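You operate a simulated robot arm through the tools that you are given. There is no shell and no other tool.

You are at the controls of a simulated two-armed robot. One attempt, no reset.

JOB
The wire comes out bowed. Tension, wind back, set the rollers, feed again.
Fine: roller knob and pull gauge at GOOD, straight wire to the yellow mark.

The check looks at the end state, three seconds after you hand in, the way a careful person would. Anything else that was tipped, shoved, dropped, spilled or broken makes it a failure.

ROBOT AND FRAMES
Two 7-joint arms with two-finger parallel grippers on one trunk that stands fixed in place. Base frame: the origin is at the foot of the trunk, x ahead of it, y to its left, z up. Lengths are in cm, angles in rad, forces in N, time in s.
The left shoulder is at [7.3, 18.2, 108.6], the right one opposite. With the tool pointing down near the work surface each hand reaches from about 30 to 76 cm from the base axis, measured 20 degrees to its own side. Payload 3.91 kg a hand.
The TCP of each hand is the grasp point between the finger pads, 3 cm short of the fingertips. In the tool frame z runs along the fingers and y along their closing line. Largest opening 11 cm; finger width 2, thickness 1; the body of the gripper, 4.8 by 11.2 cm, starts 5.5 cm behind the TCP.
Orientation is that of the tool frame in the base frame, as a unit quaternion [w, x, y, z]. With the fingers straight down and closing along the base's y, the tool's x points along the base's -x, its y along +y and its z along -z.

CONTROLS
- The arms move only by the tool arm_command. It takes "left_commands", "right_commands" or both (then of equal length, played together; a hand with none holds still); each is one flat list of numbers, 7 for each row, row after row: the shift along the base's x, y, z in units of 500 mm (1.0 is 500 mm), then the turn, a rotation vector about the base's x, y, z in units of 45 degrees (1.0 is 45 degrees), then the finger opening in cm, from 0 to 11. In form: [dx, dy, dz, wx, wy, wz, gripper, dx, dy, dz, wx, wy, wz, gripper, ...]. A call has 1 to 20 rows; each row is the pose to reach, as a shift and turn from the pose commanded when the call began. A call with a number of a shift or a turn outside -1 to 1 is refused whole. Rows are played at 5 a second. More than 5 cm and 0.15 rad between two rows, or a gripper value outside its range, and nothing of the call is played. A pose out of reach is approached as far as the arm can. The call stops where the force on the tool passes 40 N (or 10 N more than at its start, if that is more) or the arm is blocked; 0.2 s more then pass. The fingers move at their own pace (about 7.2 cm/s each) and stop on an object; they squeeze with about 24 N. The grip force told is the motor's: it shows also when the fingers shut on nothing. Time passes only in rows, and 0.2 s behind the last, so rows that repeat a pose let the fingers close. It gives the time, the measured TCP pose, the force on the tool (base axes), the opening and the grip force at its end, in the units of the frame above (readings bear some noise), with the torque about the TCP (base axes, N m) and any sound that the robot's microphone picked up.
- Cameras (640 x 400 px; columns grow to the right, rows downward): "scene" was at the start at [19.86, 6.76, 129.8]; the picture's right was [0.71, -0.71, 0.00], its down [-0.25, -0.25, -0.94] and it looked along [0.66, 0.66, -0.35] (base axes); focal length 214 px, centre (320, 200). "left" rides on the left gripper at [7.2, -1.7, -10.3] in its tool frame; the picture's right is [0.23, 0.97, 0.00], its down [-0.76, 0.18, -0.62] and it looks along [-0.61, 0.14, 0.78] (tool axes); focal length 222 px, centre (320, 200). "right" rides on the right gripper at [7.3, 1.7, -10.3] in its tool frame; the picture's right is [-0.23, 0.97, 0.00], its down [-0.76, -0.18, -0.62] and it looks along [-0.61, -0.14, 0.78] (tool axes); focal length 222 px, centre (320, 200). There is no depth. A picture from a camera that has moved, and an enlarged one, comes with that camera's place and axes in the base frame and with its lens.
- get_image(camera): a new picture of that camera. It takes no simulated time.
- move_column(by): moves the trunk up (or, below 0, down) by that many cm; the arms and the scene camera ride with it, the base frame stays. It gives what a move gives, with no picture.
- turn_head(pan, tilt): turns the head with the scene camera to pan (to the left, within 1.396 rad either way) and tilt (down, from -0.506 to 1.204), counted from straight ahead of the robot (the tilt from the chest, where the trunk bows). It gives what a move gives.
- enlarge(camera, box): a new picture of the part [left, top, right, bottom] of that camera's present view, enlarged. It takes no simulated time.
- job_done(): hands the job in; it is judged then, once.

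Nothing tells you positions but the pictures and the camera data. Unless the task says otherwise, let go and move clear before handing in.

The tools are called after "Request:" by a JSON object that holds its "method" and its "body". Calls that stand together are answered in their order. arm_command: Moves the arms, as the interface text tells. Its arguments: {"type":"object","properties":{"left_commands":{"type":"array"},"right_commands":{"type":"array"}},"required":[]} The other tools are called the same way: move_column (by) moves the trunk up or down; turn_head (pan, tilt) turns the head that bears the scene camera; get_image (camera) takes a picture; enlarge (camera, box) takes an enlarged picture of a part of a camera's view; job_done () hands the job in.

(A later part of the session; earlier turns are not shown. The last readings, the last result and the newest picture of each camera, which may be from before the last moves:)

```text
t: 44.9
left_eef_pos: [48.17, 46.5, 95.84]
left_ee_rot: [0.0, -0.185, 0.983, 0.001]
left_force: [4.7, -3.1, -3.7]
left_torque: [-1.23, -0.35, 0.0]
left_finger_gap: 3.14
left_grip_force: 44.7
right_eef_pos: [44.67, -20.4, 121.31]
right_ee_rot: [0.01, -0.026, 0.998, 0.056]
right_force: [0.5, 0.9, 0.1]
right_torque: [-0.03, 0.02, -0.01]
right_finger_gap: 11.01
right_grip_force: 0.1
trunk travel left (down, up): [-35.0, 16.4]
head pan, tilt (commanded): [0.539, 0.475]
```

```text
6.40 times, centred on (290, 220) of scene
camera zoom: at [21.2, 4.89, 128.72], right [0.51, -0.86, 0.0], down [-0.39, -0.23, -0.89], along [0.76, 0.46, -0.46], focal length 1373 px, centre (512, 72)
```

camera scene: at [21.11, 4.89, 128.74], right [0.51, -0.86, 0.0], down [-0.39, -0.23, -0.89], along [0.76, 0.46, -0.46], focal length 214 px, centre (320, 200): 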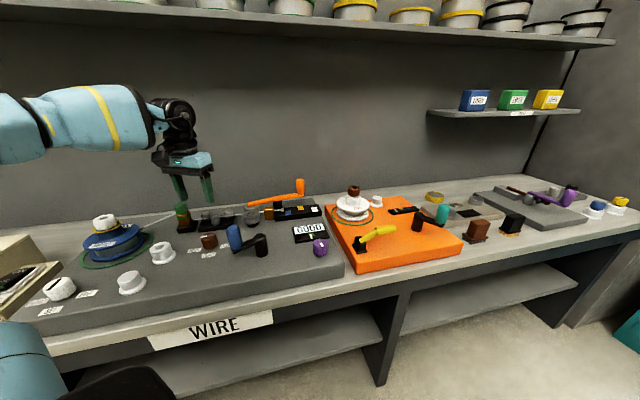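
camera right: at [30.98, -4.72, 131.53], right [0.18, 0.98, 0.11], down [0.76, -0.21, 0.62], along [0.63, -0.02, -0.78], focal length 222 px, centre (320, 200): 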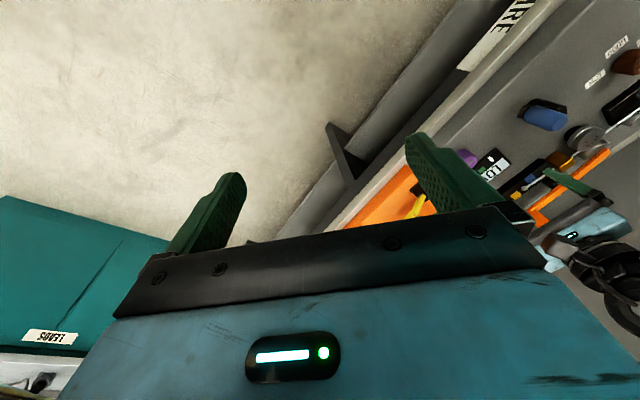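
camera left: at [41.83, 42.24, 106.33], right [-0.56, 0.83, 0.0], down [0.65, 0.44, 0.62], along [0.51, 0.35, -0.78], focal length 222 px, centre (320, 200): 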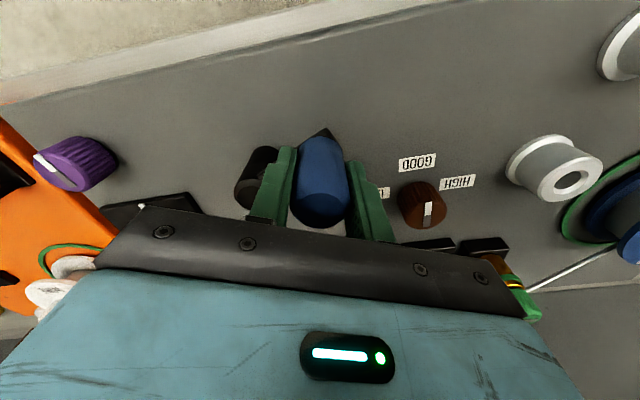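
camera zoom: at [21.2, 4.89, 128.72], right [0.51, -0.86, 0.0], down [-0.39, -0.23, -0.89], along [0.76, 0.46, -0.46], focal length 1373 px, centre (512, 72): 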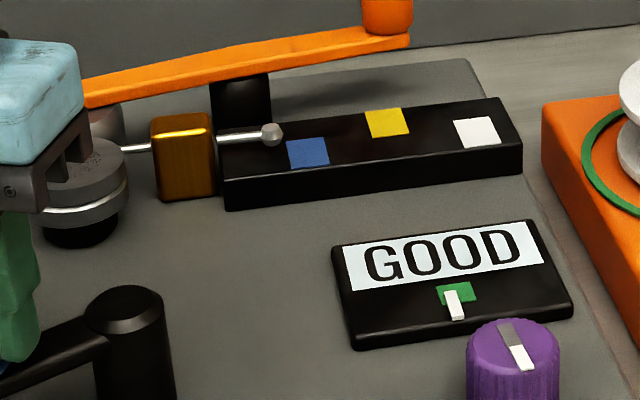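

Grip is good. Next I crank clockwise to feed, starting with about 120°, then checking the wire and forces.

Request:
{"method": "arm_command", "body": {"left_commands": [0.0102, 0.019, 0, 0, 0, 0, 1.5, 0.0231, 0.0375, 0, 0, 0, 0, 1.5, 0.0391, 0.0535, 0, 0, 0, 0, 1.5, 0.0576, 0.0664, 0, 0, 0, 0, 1.5, 0.0781, 0.076, 0, 0, 0, 0, 1.5, 0.0999, 0.0818, 0, 0, 0, 0, 1.5, 0.1224, 0.0838, 0, 0, 0, 0, 1.5, 0.1449, 0.0818, 0, 0, 0, 0, 1.5, 0.1667, 0.076, 0, 0, 0, 0, 1.5, 0.1872, 0.0664, 0, 0, 0, 0, 1.5, 0.2057, 0.0535, 0, 0, 0, 0, 1.5, 0.2217, 0.0375, 0, 0, 0, 0, 1.5, 0.2217, 0.0375, 0, 0, 0, 0, 1.5]}}

Request:
{"method": "enlarge", "body": {"camera": "scene", "box": [240, 190, 340, 250]}}

Request:
{"method": "get_image", "body": {"camera": "left"}}

```text
t: 47.7
left_eef_pos: [59.14, 48.43, 96.01]
left_ee_rot: [0.0, -0.184, 0.983, 0.0]
left_force: [-1.0, 1.3, -6.7]
left_torque: [-1.16, 0.56, 0.01]
left_finger_gap: 3.15
left_grip_force: 45.2
right_eef_pos: [44.74, -20.44, 121.31]
right_ee_rot: [0.009, -0.025, 0.998, 0.056]
right_force: [0.7, -0.2, -0.4]
right_torque: [0.03, -0.01, 0.0]
right_finger_gap: 11.0
right_grip_force: 0.0
trunk travel left (down, up): [-35.0, 16.4]
head pan, tilt (commanded): [0.539, 0.475]
```

```text
6.40 times, centred on (290, 220) of scene
camera zoom: at [21.17, 4.98, 128.72], right [0.51, -0.86, 0.0], down [-0.39, -0.24, -0.89], along [0.76, 0.46, -0.46], focal length 1373 px, centre (512, 72)
```

zoom: 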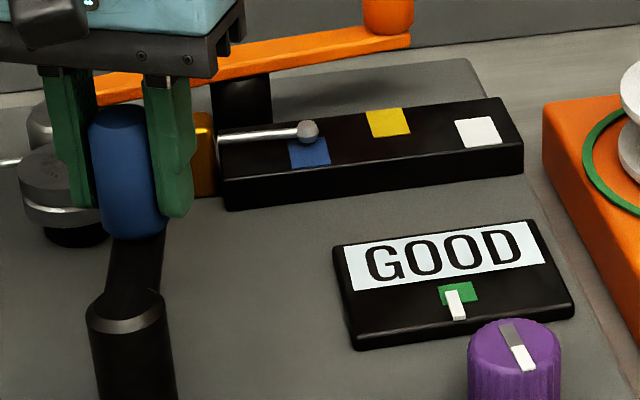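

```text
taken
camera left: at [52.9, 44.12, 106.33], right [-0.56, 0.83, 0.0], down [0.65, 0.44, 0.62], along [0.51, 0.35, -0.78], focal length 222 px, centre (320, 200)
```

left: 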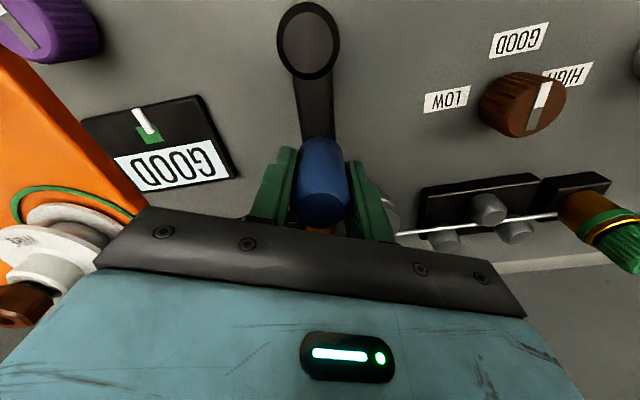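

The tip advanced from 273 to 308 px, the wire looks straight, and forces are low. Yellow is at about 388 px, so around 274° remain; I'll do the next 190° now.

Request:
{"method": "arm_command", "body": {"left_commands": [0.013, -0.0185, 0, 0, 0, 0, 1.5, 0.0225, -0.039, 0, 0, 0, 0, 1.5, 0.0284, -0.0608, 0, 0, 0, 0, 1.5, 0.0303, -0.0833, 0, 0, 0, 0, 1.5, 0.0284, -0.1058, 0, 0, 0, 0, 1.5, 0.0225, -0.1276, 0, 0, 0, 0, 1.5, 0.013, -0.1481, 0, 0, 0, 0, 1.5, 0.0, -0.1666, 0, 0, 0, 0, 1.5, -0.016, -0.1826, 0, 0, 0, 0, 1.5, -0.0345, -0.1955, 0, 0, 0, 0, 1.5, -0.055, -0.2051, 0, 0, 0, 0, 1.5, -0.0768, -0.2109, 0, 0, 0, 0, 1.5, -0.0993, -0.2129, 0, 0, 0, 0, 1.5, -0.1218, -0.2109, 0, 0, 0, 0, 1.5, -0.1436, -0.2051, 0, 0, 0, 0, 1.5, -0.1641, -0.1955, 0, 0, 0, 0, 1.5, -0.1826, -0.1826, 0, 0, 0, 0, 1.5, -0.1986, -0.1666, 0, 0, 0, 0, 1.5, -0.2115, -0.1481, 0, 0, 0, 0, 1.5, -0.2115, -0.1481, 0, 0, 0, 0, 1.5]}}

Request:
{"method": "enlarge", "body": {"camera": "scene", "box": [240, 190, 340, 250]}}

Request:
{"method": "get_image", "body": {"camera": "left"}}

```text
t: 51.9
left_eef_pos: [48.53, 40.9, 95.94]
left_ee_rot: [0.0, -0.184, 0.983, 0.001]
left_force: [4.6, 0.3, -2.2]
left_torque: [-1.07, -0.76, 0.03]
left_finger_gap: 3.14
left_grip_force: 45.5
right_eef_pos: [44.85, -20.38, 121.35]
right_ee_rot: [0.009, -0.025, 0.998, 0.056]
right_force: [-0.4, -0.8, -0.9]
right_torque: [0.03, -0.01, 0.03]
right_finger_gap: 11.0
right_grip_force: 0.0
trunk travel left (down, up): [-35.0, 16.4]
head pan, tilt (commanded): [0.539, 0.475]
```

```text
6.40 times, centred on (290, 220) of scene
camera zoom: at [21.18, 4.92, 128.72], right [0.51, -0.86, 0.0], down [-0.39, -0.23, -0.89], along [0.76, 0.46, -0.46], focal length 1373 px, centre (512, 72)
```

zoom: 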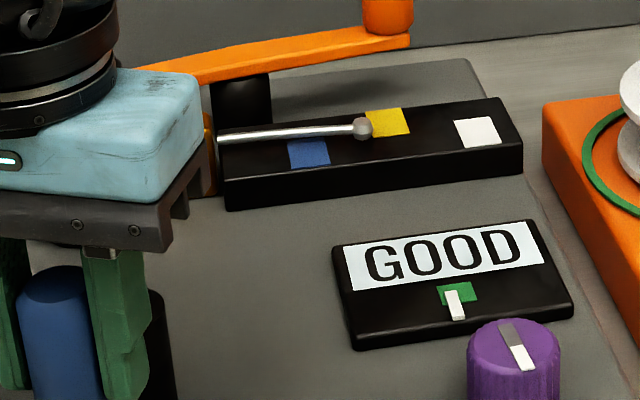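

```text
taken
camera left: at [42.29, 36.68, 106.33], right [-0.56, 0.83, 0.0], down [0.65, 0.44, 0.62], along [0.51, 0.35, -0.78], focal length 222 px, centre (320, 200)
```

left: 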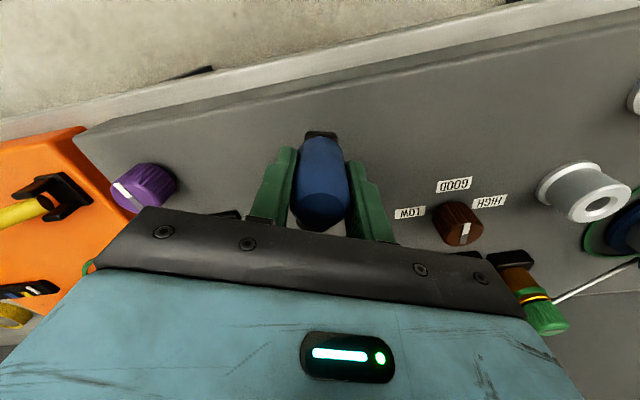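

The tip is almost at yellow (362 px, with the target at about 388). Before finishing I'll check closely that this newly fed wire is really straight.

Request:
{"method": "enlarge", "body": {"camera": "scene", "box": [268, 197, 308, 222]}}

Request:
{"method": "enlarge", "body": {"camera": "scene", "box": [180, 200, 320, 240]}}

```text
16.00 times, centred on (288, 210) of scene
camera zoom: at [21.18, 4.92, 128.72], right [0.51, -0.86, 0.0], down [-0.39, -0.23, -0.89], along [0.76, 0.46, -0.46], focal length 3432 px, centre (832, 48)
```

zoom: 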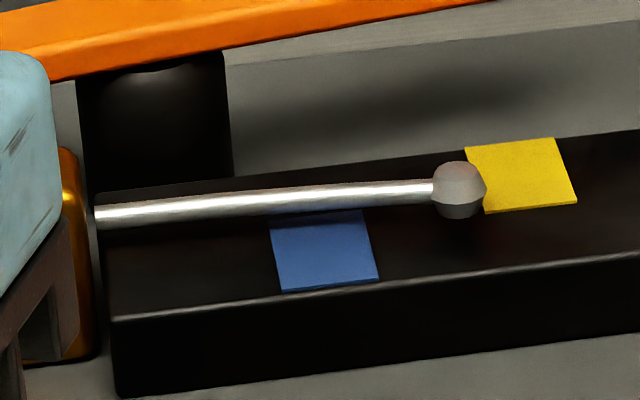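

```text
4.57 times, centred on (250, 220) of scene
camera zoom: at [21.18, 4.92, 128.72], right [0.51, -0.86, 0.0], down [-0.39, -0.23, -0.89], along [0.76, 0.46, -0.46], focal length 980 px, centre (640, 109)
```

zoom: 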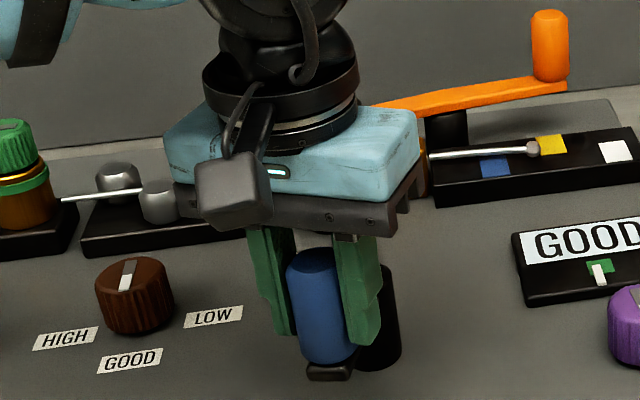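

Compared with the upstream wire, the fed piece still seems to curve slightly near the tip. I'll feed about 70° more and re-examine the shape at this length before deciding whether to wind back further.

Request:
{"method": "arm_command", "body": {"left_commands": [-0.0095, 0.0205, 0, 0, 0, 0, 1.5, -0.0154, 0.0423, 0, 0, 0, 0, 1.5, -0.0174, 0.0648, 0, 0, 0, 0, 1.5, -0.0154, 0.0873, 0, 0, 0, 0, 1.5, -0.0095, 0.1091, 0, 0, 0, 0, 1.5, 0.0, 0.1296, 0, 0, 0, 0, 1.5, 0.013, 0.1481, 0, 0, 0, 0, 1.5, 0.013, 0.1481, 0, 0, 0, 0, 1.5]}}

Request:
{"method": "enlarge", "body": {"camera": "scene", "box": [268, 197, 308, 222]}}

Request:
{"method": "enlarge", "body": {"camera": "scene", "box": [240, 190, 340, 250]}}

```text
t: 53.7
left_eef_pos: [49.18, 48.22, 95.97]
left_ee_rot: [0.0, -0.186, 0.983, 0.001]
left_force: [-1.2, 0.4, -1.1]
left_torque: [-1.3, 0.15, 0.01]
left_finger_gap: 3.14
left_grip_force: 45.3
right_eef_pos: [44.75, -20.34, 121.31]
right_ee_rot: [0.01, -0.025, 0.998, 0.055]
right_force: [-0.2, 1.0, 0.3]
right_torque: [0.01, -0.02, -0.01]
right_finger_gap: 11.03
right_grip_force: 0.0
trunk travel left (down, up): [-35.0, 16.4]
head pan, tilt (commanded): [0.539, 0.475]
```

```text
16.00 times, centred on (288, 210) of scene
camera zoom: at [21.12, 4.92, 128.74], right [0.51, -0.86, 0.0], down [-0.39, -0.23, -0.89], along [0.76, 0.46, -0.46], focal length 3432 px, centre (832, 48)
```

zoom: 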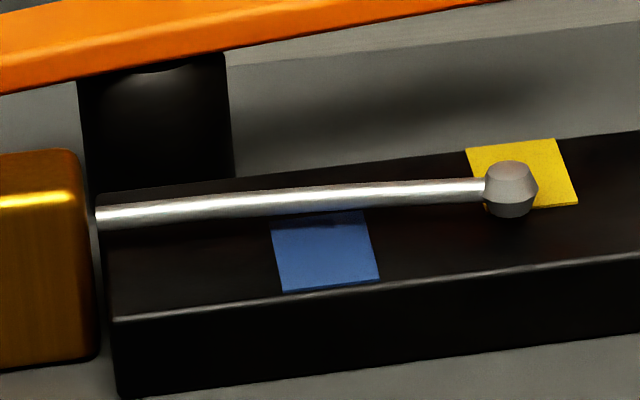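

```text
6.40 times, centred on (290, 220) of scene
camera zoom: at [21.12, 4.92, 128.74], right [0.51, -0.86, 0.0], down [-0.39, -0.23, -0.89], along [0.76, 0.46, -0.46], focal length 1373 px, centre (512, 72)
```

zoom: 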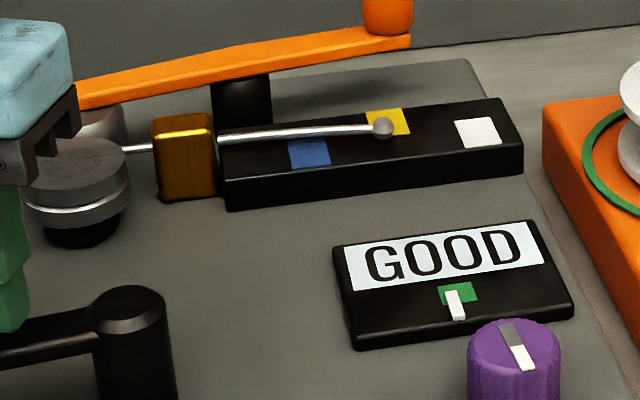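

The wire is clearly still an arc, so winding back only just past blue wasn't enough: the curved piece near the bead never went back. I'll zoom in harder to judge its shape along the length.

Request:
{"method": "enlarge", "body": {"camera": "scene", "box": [272, 204, 292, 216]}}

Request:
{"method": "enlarge", "body": {"camera": "scene", "box": [286, 201, 306, 213]}}

Request:
{"method": "get_image", "body": {"camera": "left"}}

```text
16.00 times, centred on (282, 210) of scene
camera zoom: at [21.12, 4.92, 128.74], right [0.51, -0.86, 0.0], down [-0.39, -0.23, -0.89], along [0.76, 0.46, -0.46], focal length 3432 px, centre (928, 40)
```

zoom: 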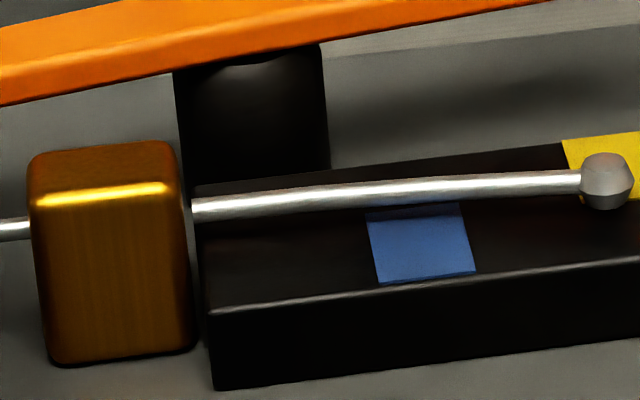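

```text
16.00 times, centred on (296, 207) of scene
camera zoom: at [21.12, 4.92, 128.74], right [0.51, -0.86, 0.0], down [-0.39, -0.23, -0.89], along [0.76, 0.46, -0.46], focal length 3432 px, centre (704, 88)
```

zoom: 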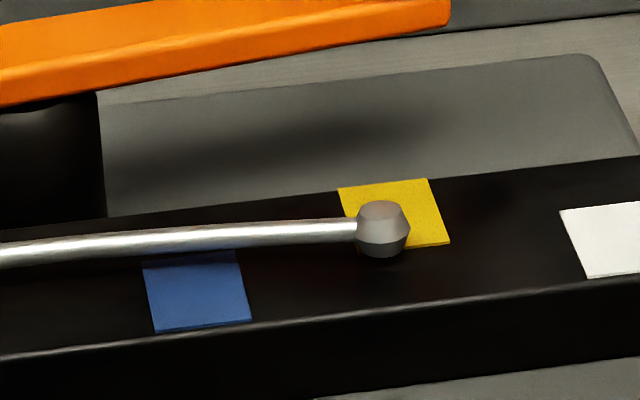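

```text
taken
camera left: at [42.9, 44.08, 106.34], right [-0.56, 0.83, 0.0], down [0.65, 0.44, 0.62], along [0.51, 0.35, -0.78], focal length 222 px, centre (320, 200)
```

left: 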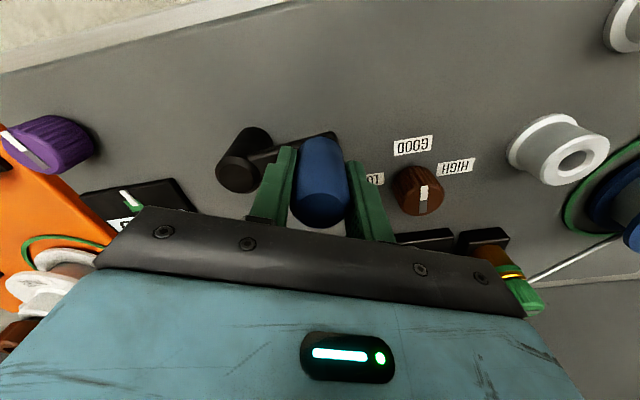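

The fed wire has roughly the same uniform curvature as before, so it has to be wound back much further, with the bead close to the brass guide. I'll crank counter-clockwise again, beginning with 190°.

Request:
{"method": "arm_command", "body": {"left_commands": [-0.013, -0.0185, 0, 0, 0, 0, 1.5, -0.0225, -0.039, 0, 0, 0, 0, 1.5, -0.0284, -0.0608, 0, 0, 0, 0, 1.5, -0.0303, -0.0833, 0, 0, 0, 0, 1.5, -0.0284, -0.1058, 0, 0, 0, 0, 1.5, -0.0225, -0.1276, 0, 0, 0, 0, 1.5, -0.013, -0.1481, 0, 0, 0, 0, 1.5, 0.0, -0.1666, 0, 0, 0, 0, 1.5, 0.016, -0.1826, 0, 0, 0, 0, 1.5, 0.0345, -0.1955, 0, 0, 0, 0, 1.5, 0.055, -0.2051, 0, 0, 0, 0, 1.5, 0.0768, -0.2109, 0, 0, 0, 0, 1.5, 0.0993, -0.2129, 0, 0, 0, 0, 1.5, 0.1218, -0.2109, 0, 0, 0, 0, 1.5, 0.1436, -0.2051, 0, 0, 0, 0, 1.5, 0.1641, -0.1955, 0, 0, 0, 0, 1.5, 0.1826, -0.1826, 0, 0, 0, 0, 1.5, 0.1986, -0.1666, 0, 0, 0, 0, 1.5, 0.2115, -0.1481, 0, 0, 0, 0, 1.5]}}

Request:
{"method": "arm_command", "body": {"left_commands": [0.0095, 0.0205, 0, 0, 0, 0, 1.5, 0.0154, 0.0423, 0, 0, 0, 0, 1.5, 0.0174, 0.0648, 0, 0, 0, 0, 1.5, 0.0154, 0.0873, 0, 0, 0, 0, 1.5, 0.0095, 0.1091, 0, 0, 0, 0, 1.5, 0.0, 0.1296, 0, 0, 0, 0, 1.5, -0.013, 0.1481, 0, 0, 0, 0, 1.5, -0.0289, 0.1641, 0, 0, 0, 0, 1.5, -0.0474, 0.177, 0, 0, 0, 0, 1.5, -0.0679, 0.1866, 0, 0, 0, 0, 1.5, -0.0897, 0.1924, 0, 0, 0, 0, 1.5, -0.1122, 0.1944, 0, 0, 0, 0, 1.5, -0.1347, 0.1924, 0, 0, 0, 0, 1.5, -0.1566, 0.1866, 0, 0, 0, 0, 1.5, -0.177, 0.177, 0, 0, 0, 0, 1.5, -0.1955, 0.1641, 0, 0, 0, 0, 1.5, -0.2115, 0.1481, 0, 0, 0, 0, 1.5, -0.2115, 0.1481, 0, 0, 0, 0, 1.5]}}

Request:
{"method": "enlarge", "body": {"camera": "scene", "box": [240, 190, 340, 250]}}

Request:
{"method": "enlarge", "body": {"camera": "scene", "box": [268, 200, 300, 220]}}

```text
t: 57.7
left_eef_pos: [59.77, 41.0, 96.02]
left_ee_rot: [0.0, -0.185, 0.983, 0.001]
left_force: [-4.1, -1.0, -8.0]
left_torque: [-1.24, -0.11, 0.01]
left_finger_gap: 3.14
left_grip_force: 45.2
right_eef_pos: [44.68, -20.33, 121.35]
right_ee_rot: [0.01, -0.025, 0.998, 0.056]
right_force: [0.2, -0.1, -0.8]
right_torque: [0.01, 0.0, 0.01]
right_finger_gap: 10.98
right_grip_force: 0.1
trunk travel left (down, up): [-35.0, 16.4]
head pan, tilt (commanded): [0.539, 0.475]
```

```text
t: 61.5
left_eef_pos: [49.2, 48.31, 95.98]
left_ee_rot: [0.0, -0.184, 0.983, 0.001]
left_force: [-1.2, 1.5, -1.5]
left_torque: [-0.53, -1.45, 0.01]
left_finger_gap: 3.13
left_grip_force: 45.0
right_eef_pos: [44.78, -20.38, 121.31]
right_ee_rot: [0.01, -0.025, 0.998, 0.056]
right_force: [0.1, -0.2, 0.3]
right_torque: [0.01, 0.0, -0.02]
right_finger_gap: 11.0
right_grip_force: 0.0
trunk travel left (down, up): [-35.0, 16.4]
head pan, tilt (commanded): [0.539, 0.475]
```

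```text
6.40 times, centred on (290, 220) of scene
camera zoom: at [21.1, 4.94, 128.74], right [0.51, -0.86, 0.0], down [-0.39, -0.23, -0.89], along [0.76, 0.46, -0.46], focal length 1373 px, centre (512, 72)
```

zoom: 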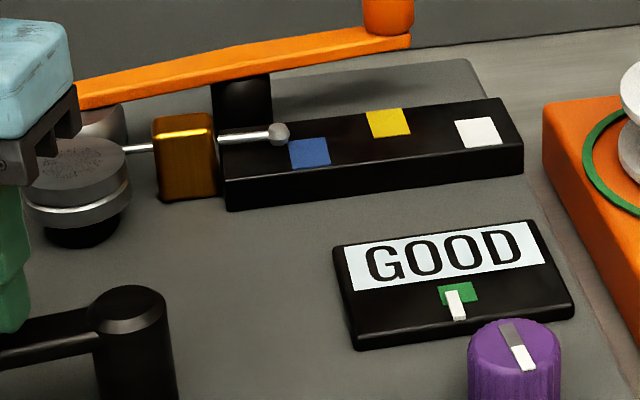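

```text
16.00 times, centred on (284, 210) of scene
camera zoom: at [21.1, 4.94, 128.74], right [0.51, -0.86, 0.0], down [-0.39, -0.23, -0.89], along [0.76, 0.46, -0.46], focal length 3432 px, centre (896, 40)
```

zoom: 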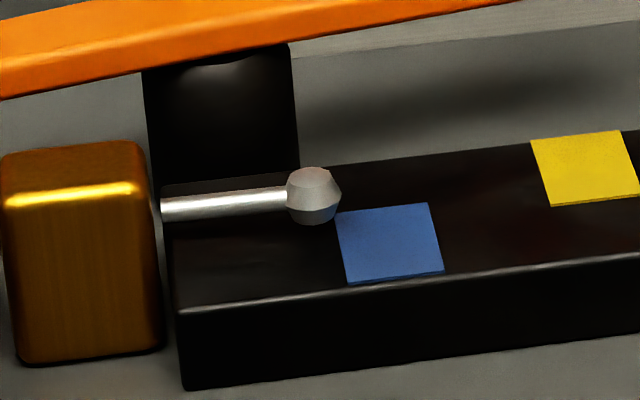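

The bead is just behind blue again, with about 3 cm left to the guide. I'll wind back another 130° and watch for any blocking.

Request:
{"method": "arm_command", "body": {"left_commands": [-0.013, -0.0185, 0, 0, 0, 0, 1.5, -0.0225, -0.039, 0, 0, 0, 0, 1.5, -0.0284, -0.0608, 0, 0, 0, 0, 1.5, -0.0303, -0.0833, 0, 0, 0, 0, 1.5, -0.0284, -0.1058, 0, 0, 0, 0, 1.5, -0.0225, -0.1276, 0, 0, 0, 0, 1.5, -0.013, -0.1481, 0, 0, 0, 0, 1.5, 0.0, -0.1666, 0, 0, 0, 0, 1.5, 0.016, -0.1826, 0, 0, 0, 0, 1.5, 0.0345, -0.1955, 0, 0, 0, 0, 1.5, 0.055, -0.2051, 0, 0, 0, 0, 1.5, 0.0768, -0.2109, 0, 0, 0, 0, 1.5, 0.0993, -0.2129, 0, 0, 0, 0, 1.5, 0.0993, -0.2129, 0, 0, 0, 0, 1.5]}}

Request:
{"method": "enlarge", "body": {"camera": "scene", "box": [240, 190, 340, 250]}}

Request:
{"method": "get_image", "body": {"camera": "left"}}

```text
t: 64.5
left_eef_pos: [54.11, 37.71, 95.96]
left_ee_rot: [-0.001, -0.185, 0.983, 0.001]
left_force: [-0.8, 2.7, -1.1]
left_torque: [-1.16, 0.01, 0.0]
left_finger_gap: 3.15
left_grip_force: 44.6
right_eef_pos: [44.71, -20.52, 121.27]
right_ee_rot: [0.01, -0.025, 0.998, 0.056]
right_force: [-0.1, 0.1, 0.1]
right_torque: [-0.01, -0.02, -0.03]
right_finger_gap: 11.0
right_grip_force: 0.0
trunk travel left (down, up): [-35.0, 16.4]
head pan, tilt (commanded): [0.539, 0.475]
```

```text
6.40 times, centred on (290, 220) of scene
camera zoom: at [21.11, 4.94, 128.74], right [0.51, -0.86, 0.0], down [-0.39, -0.23, -0.89], along [0.76, 0.46, -0.46], focal length 1373 px, centre (512, 72)
```

zoom: 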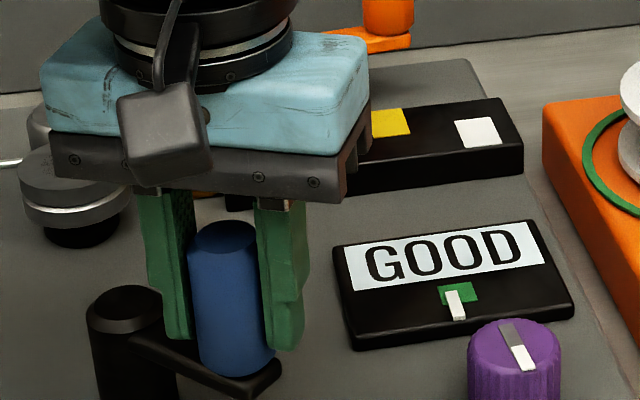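

```text
taken
camera left: at [47.87, 33.42, 106.34], right [-0.56, 0.83, 0.0], down [0.65, 0.44, 0.62], along [0.51, 0.35, -0.78], focal length 222 px, centre (320, 200)
```

left: 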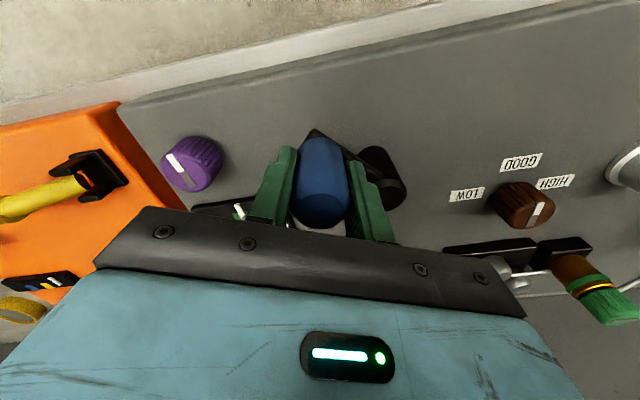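

No blocking so far, and the bead should be about 1 cm from the guide, hidden by the hand. I'll go 40° further slowly and watch the force.

Request:
{"method": "arm_command", "body": {"left_commands": [0.0113, 0.0005, 0, 0, 0, 0, 1.5, 0.0225, 0.002, 0, 0, 0, 0, 1.5, 0.0335, 0.0045, 0, 0, 0, 0, 1.5, 0.0443, 0.0078, 0, 0, 0, 0, 1.5, 0.0548, 0.0122, 0, 0, 0, 0, 1.5, 0.0648, 0.0174, 0, 0, 0, 0, 1.5, 0.0743, 0.0235, 0, 0, 0, 0, 1.5, 0.0833, 0.0303, 0, 0, 0, 0, 1.5, 0.0833, 0.0303, 0, 0, 0, 0, 1.5]}}

Request:
{"method": "enlarge", "body": {"camera": "scene", "box": [240, 190, 340, 250]}}

```text
t: 66.5
left_eef_pos: [58.2, 39.37, 95.99]
left_ee_rot: [0.0, -0.185, 0.983, 0.001]
left_force: [-0.8, -0.9, -4.4]
left_torque: [-1.4, 0.54, 0.0]
left_finger_gap: 3.13
left_grip_force: 44.6
right_eef_pos: [44.72, -20.33, 121.24]
right_ee_rot: [0.01, -0.025, 0.998, 0.056]
right_force: [0.3, 0.2, 0.0]
right_torque: [0.03, 0.04, 0.02]
right_finger_gap: 11.0
right_grip_force: 0.0
trunk travel left (down, up): [-35.0, 16.4]
head pan, tilt (commanded): [0.539, 0.475]
```

```text
6.40 times, centred on (290, 220) of scene
camera zoom: at [21.15, 4.91, 128.73], right [0.51, -0.86, 0.0], down [-0.39, -0.23, -0.89], along [0.76, 0.46, -0.46], focal length 1373 px, centre (512, 72)
```

zoom: 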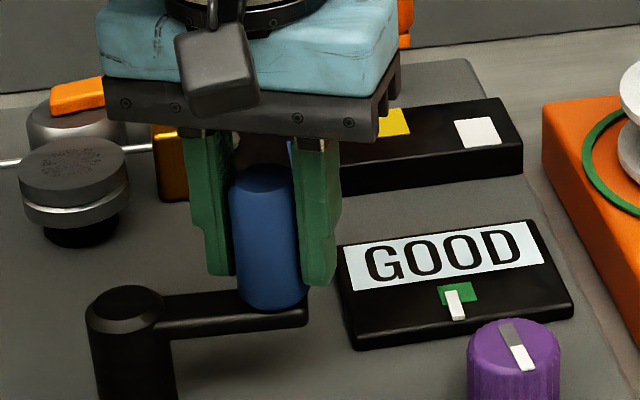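

Still free. I'll let go and raise the hand straight up so I can see exactly where the bead is.

Request:
{"method": "arm_command", "body": {"left_commands": [0, 0, 0, 0, 0, 0, 3.5, 0, 0, 0, 0, 0, 0, 5.0, 0, 0, 0, 0, 0, 0, 5.4, 0, 0, 0.06, 0, 0, 0, 5.4, 0, 0, 0.12, 0, 0, 0, 5.4, 0, 0, 0.18, 0, 0, 0, 5.4, 0, 0, 0.18, 0, 0, 0, 5.4]}}

Request:
{"method": "enlarge", "body": {"camera": "scene", "box": [240, 190, 340, 250]}}

Request:
{"method": "enlarge", "body": {"camera": "scene", "box": [258, 200, 290, 220]}}

```text
t: 68.1
left_eef_pos: [58.25, 39.23, 104.87]
left_ee_rot: [0.0, -0.184, 0.983, 0.001]
left_force: [-0.3, -0.3, 0.1]
left_torque: [-0.01, -0.02, 0.0]
left_finger_gap: 5.4
left_grip_force: 0.0
right_eef_pos: [44.79, -20.46, 121.26]
right_ee_rot: [0.01, -0.026, 0.998, 0.056]
right_force: [0.0, 0.1, -0.4]
right_torque: [0.01, -0.01, -0.02]
right_finger_gap: 11.01
right_grip_force: 0.0
trunk travel left (down, up): [-35.0, 16.4]
head pan, tilt (commanded): [0.539, 0.475]
```

```text
6.40 times, centred on (290, 220) of scene
camera zoom: at [21.15, 4.92, 128.73], right [0.51, -0.86, 0.0], down [-0.39, -0.23, -0.89], along [0.76, 0.46, -0.46], focal length 1373 px, centre (512, 72)
```

zoom: 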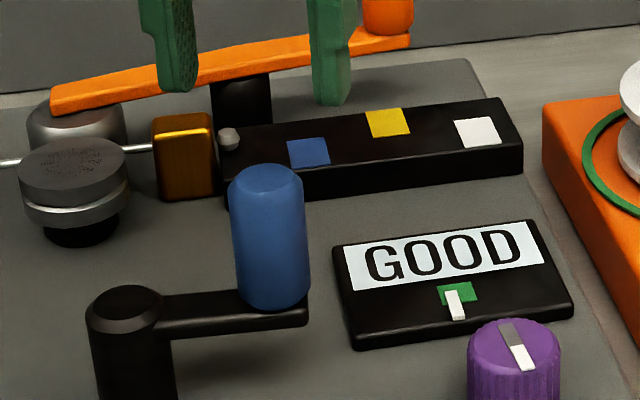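

```text
16.00 times, centred on (274, 210) of scene
camera zoom: at [21.15, 4.92, 128.73], right [0.51, -0.86, 0.0], down [-0.39, -0.23, -0.89], along [0.76, 0.46, -0.46], focal length 3432 px, centre (1056, 40)
```

zoom: 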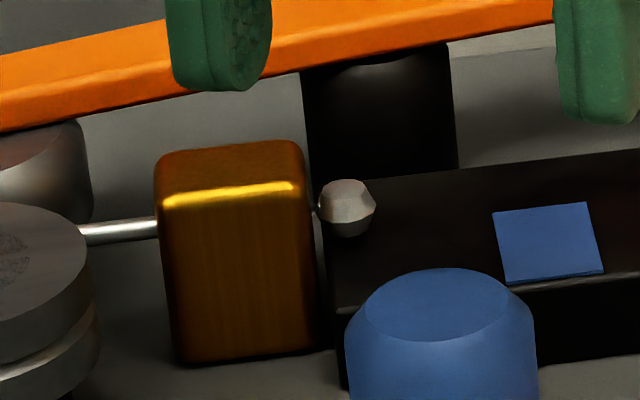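

The bead sits right against the brass guide, so the wire is fully wound back, with tension and rollers still at GOOD. I'll grip the handle again and feed forward (about 549° clockwise in total).

Request:
{"method": "arm_command", "body": {"left_commands": [0, 0, -0.06, 0, 0, 0, 5.4, 0, 0, -0.12, 0, 0, 0, 5.4, 0, 0, -0.18, 0, 0, 0, 5.4, 0, 0, -0.18, 0, 0, 0, 4.5, 0, 0, -0.18, 0, 0, 0, 3, 0, 0, -0.18, 0, 0, 0, 1.5, 0, 0, -0.18, 0, 0, 0, 1.5, 0, 0, -0.18, 0, 0, 0, 1.5]}}

Request:
{"method": "arm_command", "body": {"left_commands": [-0.0185, -0.013, 0, 0, 0, 0, 1.5, -0.039, -0.0225, 0, 0, 0, 0, 1.5, -0.0608, -0.0284, 0, 0, 0, 0, 1.5, -0.0833, -0.0303, 0, 0, 0, 0, 1.5, -0.1058, -0.0284, 0, 0, 0, 0, 1.5, -0.1276, -0.0225, 0, 0, 0, 0, 1.5, -0.1481, -0.013, 0, 0, 0, 0, 1.5, -0.1666, 0.0, 0, 0, 0, 0, 1.5, -0.1826, 0.016, 0, 0, 0, 0, 1.5, -0.1955, 0.0345, 0, 0, 0, 0, 1.5, -0.2051, 0.055, 0, 0, 0, 0, 1.5, -0.2109, 0.0768, 0, 0, 0, 0, 1.5, -0.2129, 0.0993, 0, 0, 0, 0, 1.5, -0.2109, 0.1218, 0, 0, 0, 0, 1.5, -0.2051, 0.1436, 0, 0, 0, 0, 1.5, -0.1955, 0.1641, 0, 0, 0, 0, 1.5, -0.1826, 0.1826, 0, 0, 0, 0, 1.5, -0.1666, 0.1986, 0, 0, 0, 0, 1.5, -0.1481, 0.2115, 0, 0, 0, 0, 1.5, -0.1481, 0.2115, 0, 0, 0, 0, 1.5]}}

Request:
{"method": "enlarge", "body": {"camera": "scene", "box": [240, 190, 340, 250]}}

Request:
{"method": "enlarge", "body": {"camera": "scene", "box": [268, 200, 300, 220]}}

```text
t: 69.9
left_eef_pos: [58.24, 39.45, 95.97]
left_ee_rot: [0.0, -0.184, 0.983, 0.0]
left_force: [-3.2, 3.1, -1.6]
left_torque: [-0.92, -0.76, 0.0]
left_finger_gap: 3.13
left_grip_force: 44.8
right_eef_pos: [44.7, -20.21, 121.35]
right_ee_rot: [0.01, -0.026, 0.998, 0.056]
right_force: [-0.1, -0.2, 0.1]
right_torque: [0.01, 0.01, 0.01]
right_finger_gap: 10.98
right_grip_force: 0.0
trunk travel left (down, up): [-35.0, 16.4]
head pan, tilt (commanded): [0.539, 0.475]
```

```text
t: 74.1
left_eef_pos: [50.94, 49.81, 95.82]
left_ee_rot: [-0.001, -0.184, 0.983, 0.001]
left_force: [-2.1, 0.0, -11.5]
left_torque: [-1.07, 0.18, 0.02]
left_finger_gap: 3.12
left_grip_force: 45.3
right_eef_pos: [44.71, -20.41, 121.37]
right_ee_rot: [0.01, -0.025, 0.998, 0.056]
right_force: [0.2, -0.9, -0.3]
right_torque: [-0.01, 0.02, 0.03]
right_finger_gap: 10.99
right_grip_force: 0.0
trunk travel left (down, up): [-35.0, 16.4]
head pan, tilt (commanded): [0.539, 0.475]
```

```text
6.40 times, centred on (290, 220) of scene
camera zoom: at [21.18, 4.98, 128.72], right [0.51, -0.86, 0.0], down [-0.39, -0.24, -0.89], along [0.76, 0.46, -0.46], focal length 1373 px, centre (512, 72)
```

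zoom: 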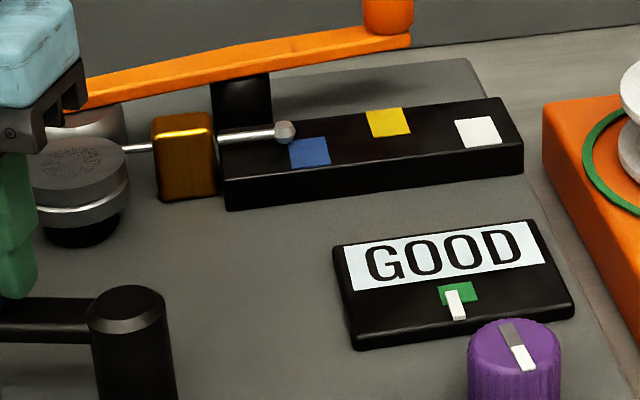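

```text
16.00 times, centred on (284, 210) of scene
camera zoom: at [21.18, 4.98, 128.72], right [0.51, -0.86, 0.0], down [-0.39, -0.24, -0.89], along [0.76, 0.46, -0.46], focal length 3432 px, centre (896, 40)
```

zoom: 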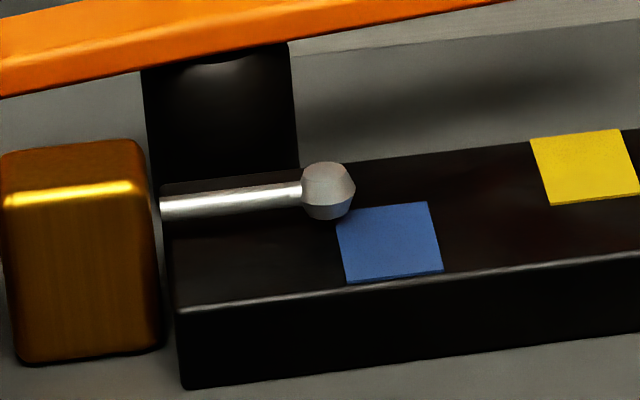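

The newly fed wire now runs straight, along the -0.12 slope expected of a straight line. I'll continue with 170° more.

Request:
{"method": "arm_command", "body": {"left_commands": [0.0205, 0.0095, -0.002, 0, 0, 0, 1.5, 0.0423, 0.0154, -0.002, 0, 0, 0, 1.5, 0.0648, 0.0174, -0.002, 0, 0, 0, 1.5, 0.0873, 0.0154, -0.002, 0, 0, 0, 1.5, 0.1091, 0.0095, -0.002, 0, 0, 0, 1.5, 0.1296, 0.0, -0.002, 0, 0, 0, 1.5, 0.1481, -0.013, -0.002, 0, 0, 0, 1.5, 0.1641, -0.0289, -0.002, 0, 0, 0, 1.5, 0.177, -0.0474, -0.002, 0, 0, 0, 1.5, 0.1866, -0.0679, -0.002, 0, 0, 0, 1.5, 0.1924, -0.0897, -0.002, 0, 0, 0, 1.5, 0.1944, -0.1122, -0.002, 0, 0, 0, 1.5, 0.1924, -0.1347, -0.002, 0, 0, 0, 1.5, 0.1866, -0.1566, -0.002, 0, 0, 0, 1.5, 0.177, -0.177, -0.002, 0, 0, 0, 1.5, 0.1641, -0.1955, -0.002, 0, 0, 0, 1.5, 0.1481, -0.2115, -0.002, 0, 0, 0, 1.5, 0.1481, -0.2115, -0.002, 0, 0, 0, 1.5]}}

Request:
{"method": "enlarge", "body": {"camera": "scene", "box": [240, 190, 340, 250]}}

```text
t: 77.9
left_eef_pos: [58.24, 39.28, 95.95]
left_ee_rot: [0.001, -0.184, 0.983, 0.001]
left_force: [0.7, 1.1, 5.8]
left_torque: [-0.54, -1.75, 0.03]
left_finger_gap: 3.13
left_grip_force: 45.2
right_eef_pos: [44.59, -20.5, 121.29]
right_ee_rot: [0.01, -0.025, 0.998, 0.058]
right_force: [1.1, -1.3, 0.0]
right_torque: [0.0, -0.01, 0.05]
right_finger_gap: 10.99
right_grip_force: 0.1
trunk travel left (down, up): [-35.0, 16.4]
head pan, tilt (commanded): [0.539, 0.475]
```

```text
6.40 times, centred on (290, 220) of scene
camera zoom: at [21.05, 4.88, 128.75], right [0.51, -0.86, 0.0], down [-0.39, -0.23, -0.89], along [0.76, 0.46, -0.46], focal length 1373 px, centre (512, 72)
```

zoom: 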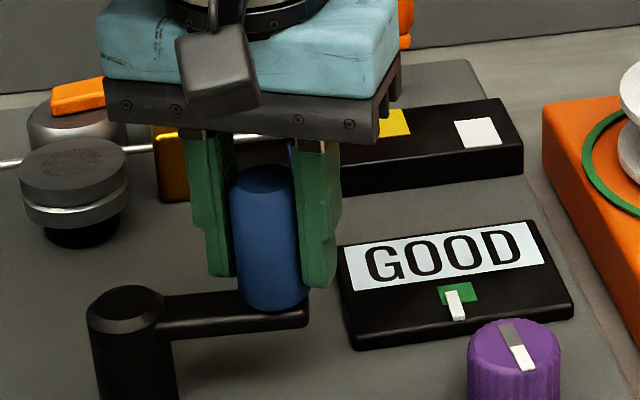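

All smooth. I'll continue clockwise another 170°, then check the tip against the yellow mark.

Request:
{"method": "arm_command", "body": {"left_commands": [-0.0185, -0.013, 0, 0, 0, 0, 1.5, -0.039, -0.0225, 0, 0, 0, 0, 1.5, -0.0608, -0.0284, 0, 0, 0, 0, 1.5, -0.0833, -0.0303, 0, 0, 0, 0, 1.5, -0.1058, -0.0284, 0, 0, 0, 0, 1.5, -0.1276, -0.0225, 0, 0, 0, 0, 1.5, -0.1481, -0.013, 0, 0, 0, 0, 1.5, -0.1666, 0.0, 0, 0, 0, 0, 1.5, -0.1826, 0.016, 0, 0, 0, 0, 1.5, -0.1955, 0.0345, 0, 0, 0, 0, 1.5, -0.2051, 0.055, 0, 0, 0, 0, 1.5, -0.2109, 0.0768, 0, 0, 0, 0, 1.5, -0.2129, 0.0993, 0, 0, 0, 0, 1.5, -0.2109, 0.1218, 0, 0, 0, 0, 1.5, -0.2051, 0.1436, 0, 0, 0, 0, 1.5, -0.1955, 0.1641, 0, 0, 0, 0, 1.5, -0.1826, 0.1826, 0, 0, 0, 0, 1.5, -0.1826, 0.1826, 0, 0, 0, 0, 1.5]}}

Request:
{"method": "enlarge", "body": {"camera": "scene", "box": [240, 190, 340, 250]}}

Request:
{"method": "enlarge", "body": {"camera": "scene", "box": [272, 200, 304, 220]}}

```text
t: 81.7
left_eef_pos: [49.09, 48.47, 95.94]
left_ee_rot: [0.0, -0.184, 0.983, 0.002]
left_force: [-4.8, 2.1, 7.2]
left_torque: [-1.32, 0.33, 0.03]
left_finger_gap: 3.13
left_grip_force: 44.8
right_eef_pos: [44.63, -20.47, 121.31]
right_ee_rot: [0.011, -0.024, 0.998, 0.057]
right_force: [0.3, -0.9, 0.5]
right_torque: [0.05, 0.0, 0.0]
right_finger_gap: 11.01
right_grip_force: 0.1
trunk travel left (down, up): [-35.0, 16.4]
head pan, tilt (commanded): [0.539, 0.475]
```

```text
6.40 times, centred on (290, 220) of scene
camera zoom: at [21.02, 4.89, 128.76], right [0.51, -0.86, 0.0], down [-0.39, -0.23, -0.89], along [0.76, 0.46, -0.46], focal length 1373 px, centre (512, 72)
```

zoom: 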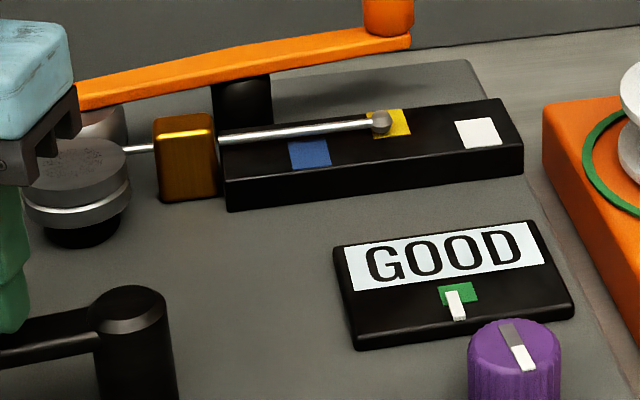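

```text
16.00 times, centred on (288, 210) of scene
camera zoom: at [21.02, 4.89, 128.76], right [0.51, -0.86, 0.0], down [-0.39, -0.23, -0.89], along [0.76, 0.46, -0.46], focal length 3432 px, centre (832, 40)
```

zoom: 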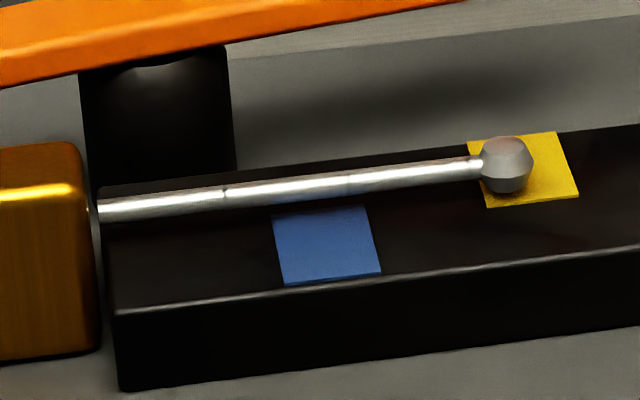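

The wire is straight now, and the bead is on the yellow mark about 0.4 cm short of its centre. I'll add about 22° to centre it.

Request:
{"method": "arm_command", "body": {"left_commands": [0.0078, 0.0083, 0, 0, 0, 0, 1.5, 0.016, 0.016, 0, 0, 0, 0, 1.5, 0.0249, 0.0228, 0, 0, 0, 0, 1.5, 0.0345, 0.0289, 0, 0, 0, 0, 1.5, 0.0384, 0.0311, 0, 0, 0, 0, 1.5, 0.0384, 0.0311, 0, 0, 0, 0, 1.5]}}

Request:
{"method": "enlarge", "body": {"camera": "scene", "box": [240, 190, 340, 250]}}

Request:
{"method": "enlarge", "body": {"camera": "scene", "box": [272, 200, 304, 220]}}

```text
t: 83.1
left_eef_pos: [51.04, 49.92, 96.0]
left_ee_rot: [0.0, -0.185, 0.983, 0.001]
left_force: [-2.6, 3.0, 3.3]
left_torque: [-1.38, 0.67, -0.01]
left_finger_gap: 3.1
left_grip_force: 44.4
right_eef_pos: [44.64, -20.33, 121.34]
right_ee_rot: [0.01, -0.025, 0.998, 0.055]
right_force: [0.1, -0.5, -0.1]
right_torque: [0.01, 0.0, 0.0]
right_finger_gap: 11.0
right_grip_force: 0.0
trunk travel left (down, up): [-35.0, 16.4]
head pan, tilt (commanded): [0.539, 0.475]
```

```text
6.40 times, centred on (290, 220) of scene
camera zoom: at [21.06, 4.91, 128.75], right [0.51, -0.86, 0.0], down [-0.39, -0.23, -0.89], along [0.76, 0.46, -0.46], focal length 1373 px, centre (512, 72)
```

zoom: 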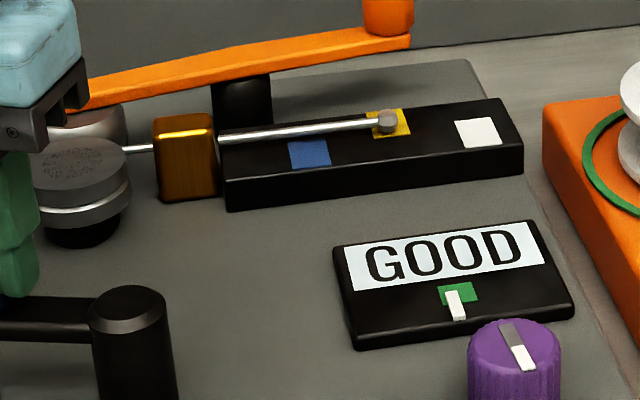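

```text
16.00 times, centred on (288, 210) of scene
camera zoom: at [21.06, 4.91, 128.75], right [0.51, -0.86, 0.0], down [-0.39, -0.23, -0.89], along [0.76, 0.46, -0.46], focal length 3432 px, centre (832, 40)
```

zoom: 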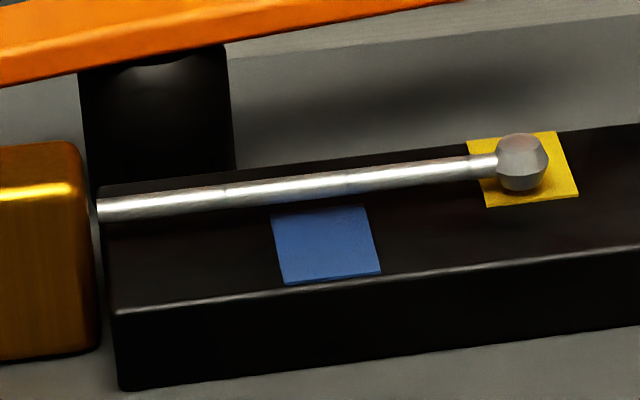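

The bead is centred on the yellow mark and the wire is straight. I'll release the handle, rise, and check that nothing springs back.

Request:
{"method": "arm_command", "body": {"left_commands": [0, 0, 0, 0, 0, 0, 3.4, 0, 0, 0, 0, 0, 0, 4.6, 0, 0, 0, 0, 0, 0, 5.2, 0, 0, 0.05, 0, 0, 0, 5.2, 0, 0, 0.11, 0, 0, 0, 5.2, 0, 0, 0.18, 0, 0, 0, 5.2, 0, 0, 0.22, 0, 0, 0, 5.2]}}

Request:
{"method": "enlarge", "body": {"camera": "scene", "box": [240, 190, 340, 250]}}

Request:
{"method": "get_image", "body": {"camera": "scene"}}

Request:
{"method": "get_image", "body": {"camera": "left"}}

```text
t: 84.7
left_eef_pos: [50.99, 49.83, 107.14]
left_ee_rot: [0.0, -0.184, 0.983, 0.001]
left_force: [0.1, -0.2, -0.2]
left_torque: [0.01, 0.01, 0.02]
left_finger_gap: 5.19
left_grip_force: 0.1
right_eef_pos: [44.64, -20.45, 121.35]
right_ee_rot: [0.01, -0.025, 0.998, 0.057]
right_force: [0.5, -0.5, -0.3]
right_torque: [0.01, -0.01, 0.0]
right_finger_gap: 10.98
right_grip_force: 0.1
trunk travel left (down, up): [-35.0, 16.4]
head pan, tilt (commanded): [0.539, 0.475]
```

```text
6.40 times, centred on (290, 220) of scene
camera zoom: at [21.11, 4.88, 128.74], right [0.51, -0.86, 0.0], down [-0.39, -0.23, -0.89], along [0.76, 0.46, -0.46], focal length 1373 px, centre (512, 72)
```

zoom: 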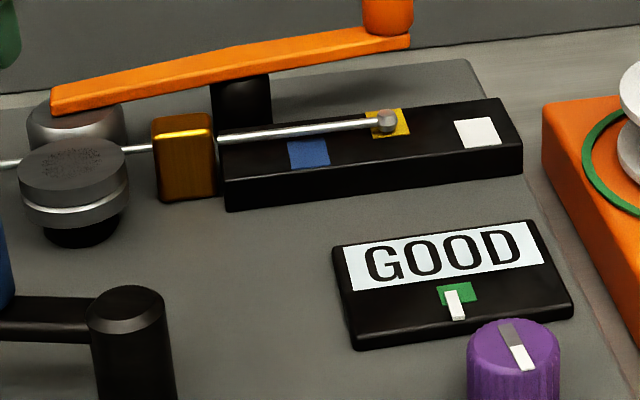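

```text
taken
camera scene: at [21.11, 4.88, 128.74], right [0.51, -0.86, 0.0], down [-0.39, -0.23, -0.89], along [0.76, 0.46, -0.46], focal length 214 px, centre (320, 200)
```

scene: 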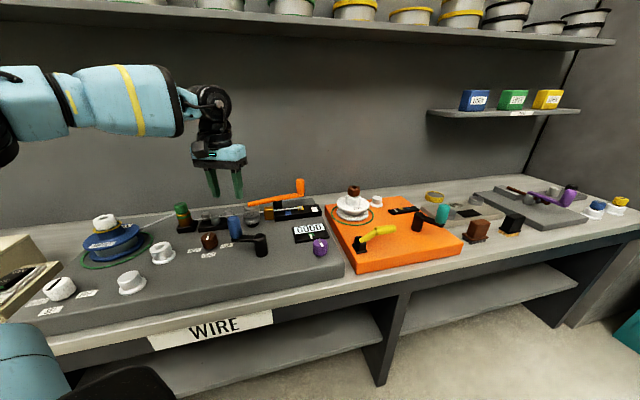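

```text
taken
camera left: at [44.83, 45.58, 117.4], right [-0.56, 0.83, 0.0], down [0.65, 0.44, 0.62], along [0.51, 0.35, -0.78], focal length 222 px, centre (320, 200)
```

left: 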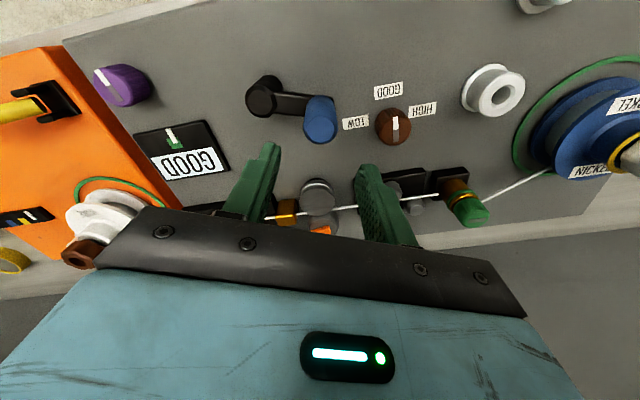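

Nothing moved on release: the gauge reads GOOD, the bead is on yellow and the wire is straight. I'll retreat the left hand and do a final check of everything.

Request:
{"method": "arm_command", "body": {"left_commands": [-0.04, -0.02, 0.04, 0, 0, 0, 5.2, -0.1, -0.04, 0.08, 0, 0, 0, 5.2, -0.16, -0.07, 0.12, 0, 0, 0, 5.2, -0.22, -0.1, 0.15, 0, 0, 0, 5.2, -0.28, -0.13, 0.16, 0, 0, 0, 5.2, -0.32, -0.15, 0.16, 0, 0, 0, 5.2, -0.32, -0.15, 0.16, 0, 0, 0, 5.2]}}

Request:
{"method": "enlarge", "body": {"camera": "scene", "box": [272, 200, 304, 220]}}

Request:
{"method": "enlarge", "body": {"camera": "scene", "box": [170, 190, 350, 270]}}

Request:
{"method": "enlarge", "body": {"camera": "scene", "box": [20, 200, 220, 320]}}

Request:
{"method": "get_image", "body": {"camera": "left"}}

```text
t: 86.3
left_eef_pos: [35.12, 42.4, 114.89]
left_ee_rot: [0.0, -0.184, 0.983, 0.001]
left_force: [0.1, 0.8, 1.2]
left_torque: [0.03, -0.01, 0.02]
left_finger_gap: 5.2
left_grip_force: 0.1
right_eef_pos: [44.68, -20.3, 121.39]
right_ee_rot: [0.01, -0.025, 0.998, 0.057]
right_force: [0.5, -0.8, -0.3]
right_torque: [0.02, -0.01, -0.01]
right_finger_gap: 11.0
right_grip_force: 0.0
trunk travel left (down, up): [-35.0, 16.4]
head pan, tilt (commanded): [0.539, 0.475]
```

```text
16.00 times, centred on (288, 210) of scene
camera zoom: at [21.13, 4.89, 128.73], right [0.51, -0.86, 0.0], down [-0.39, -0.23, -0.89], along [0.76, 0.46, -0.46], focal length 3432 px, centre (832, 40)
```

zoom: 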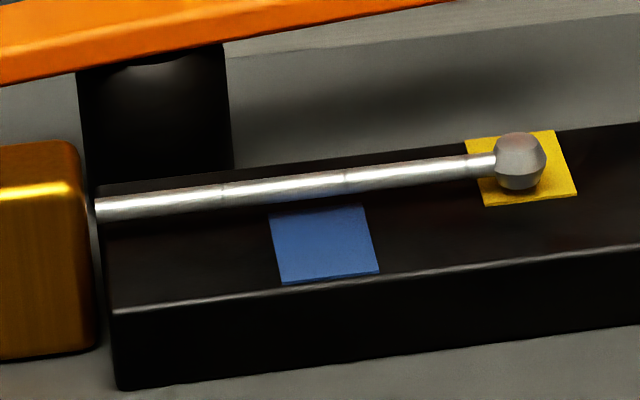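

```text
3.56 times, centred on (260, 230) of scene
camera zoom: at [21.13, 4.89, 128.73], right [0.51, -0.86, 0.0], down [-0.39, -0.23, -0.89], along [0.76, 0.46, -0.46], focal length 763 px, centre (533, 93)
```

zoom: 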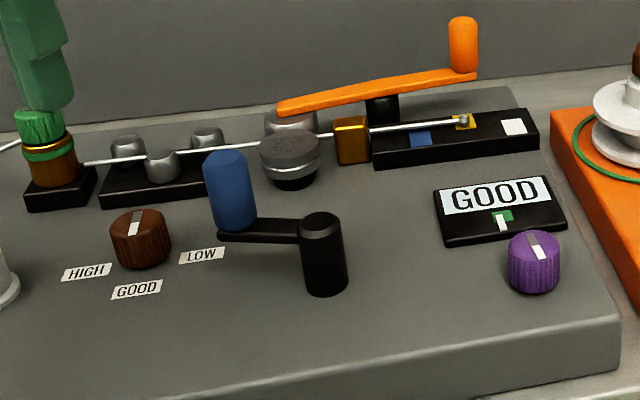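

```text
3.20 times, centred on (120, 260) of scene
camera zoom: at [21.13, 4.89, 128.73], right [0.51, -0.86, 0.0], down [-0.39, -0.23, -0.89], along [0.76, 0.46, -0.46], focal length 686 px, centre (960, 8)
```

zoom: 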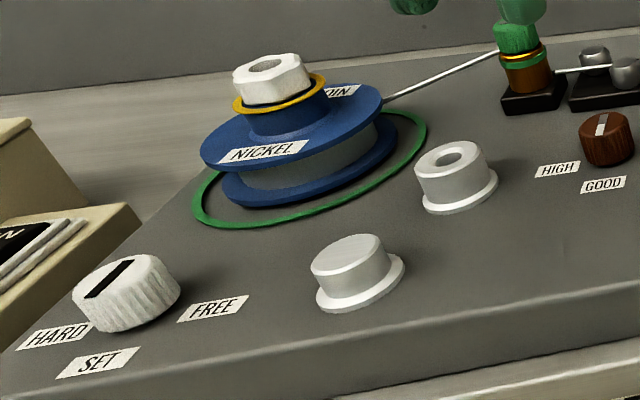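

```text
taken
camera left: at [28.81, 38.06, 125.32], right [-0.56, 0.83, 0.0], down [0.65, 0.44, 0.62], along [0.51, 0.35, -0.78], focal length 222 px, centre (320, 200)
```

left: 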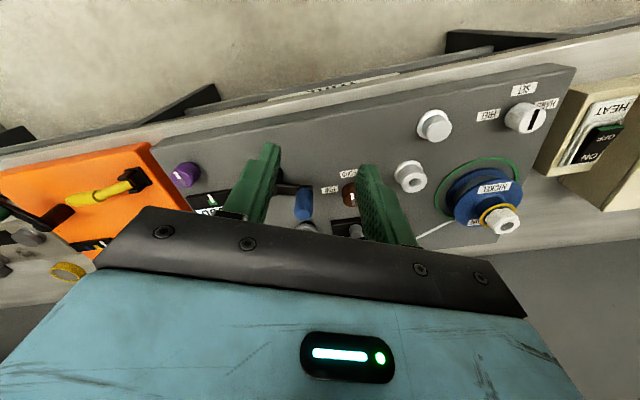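

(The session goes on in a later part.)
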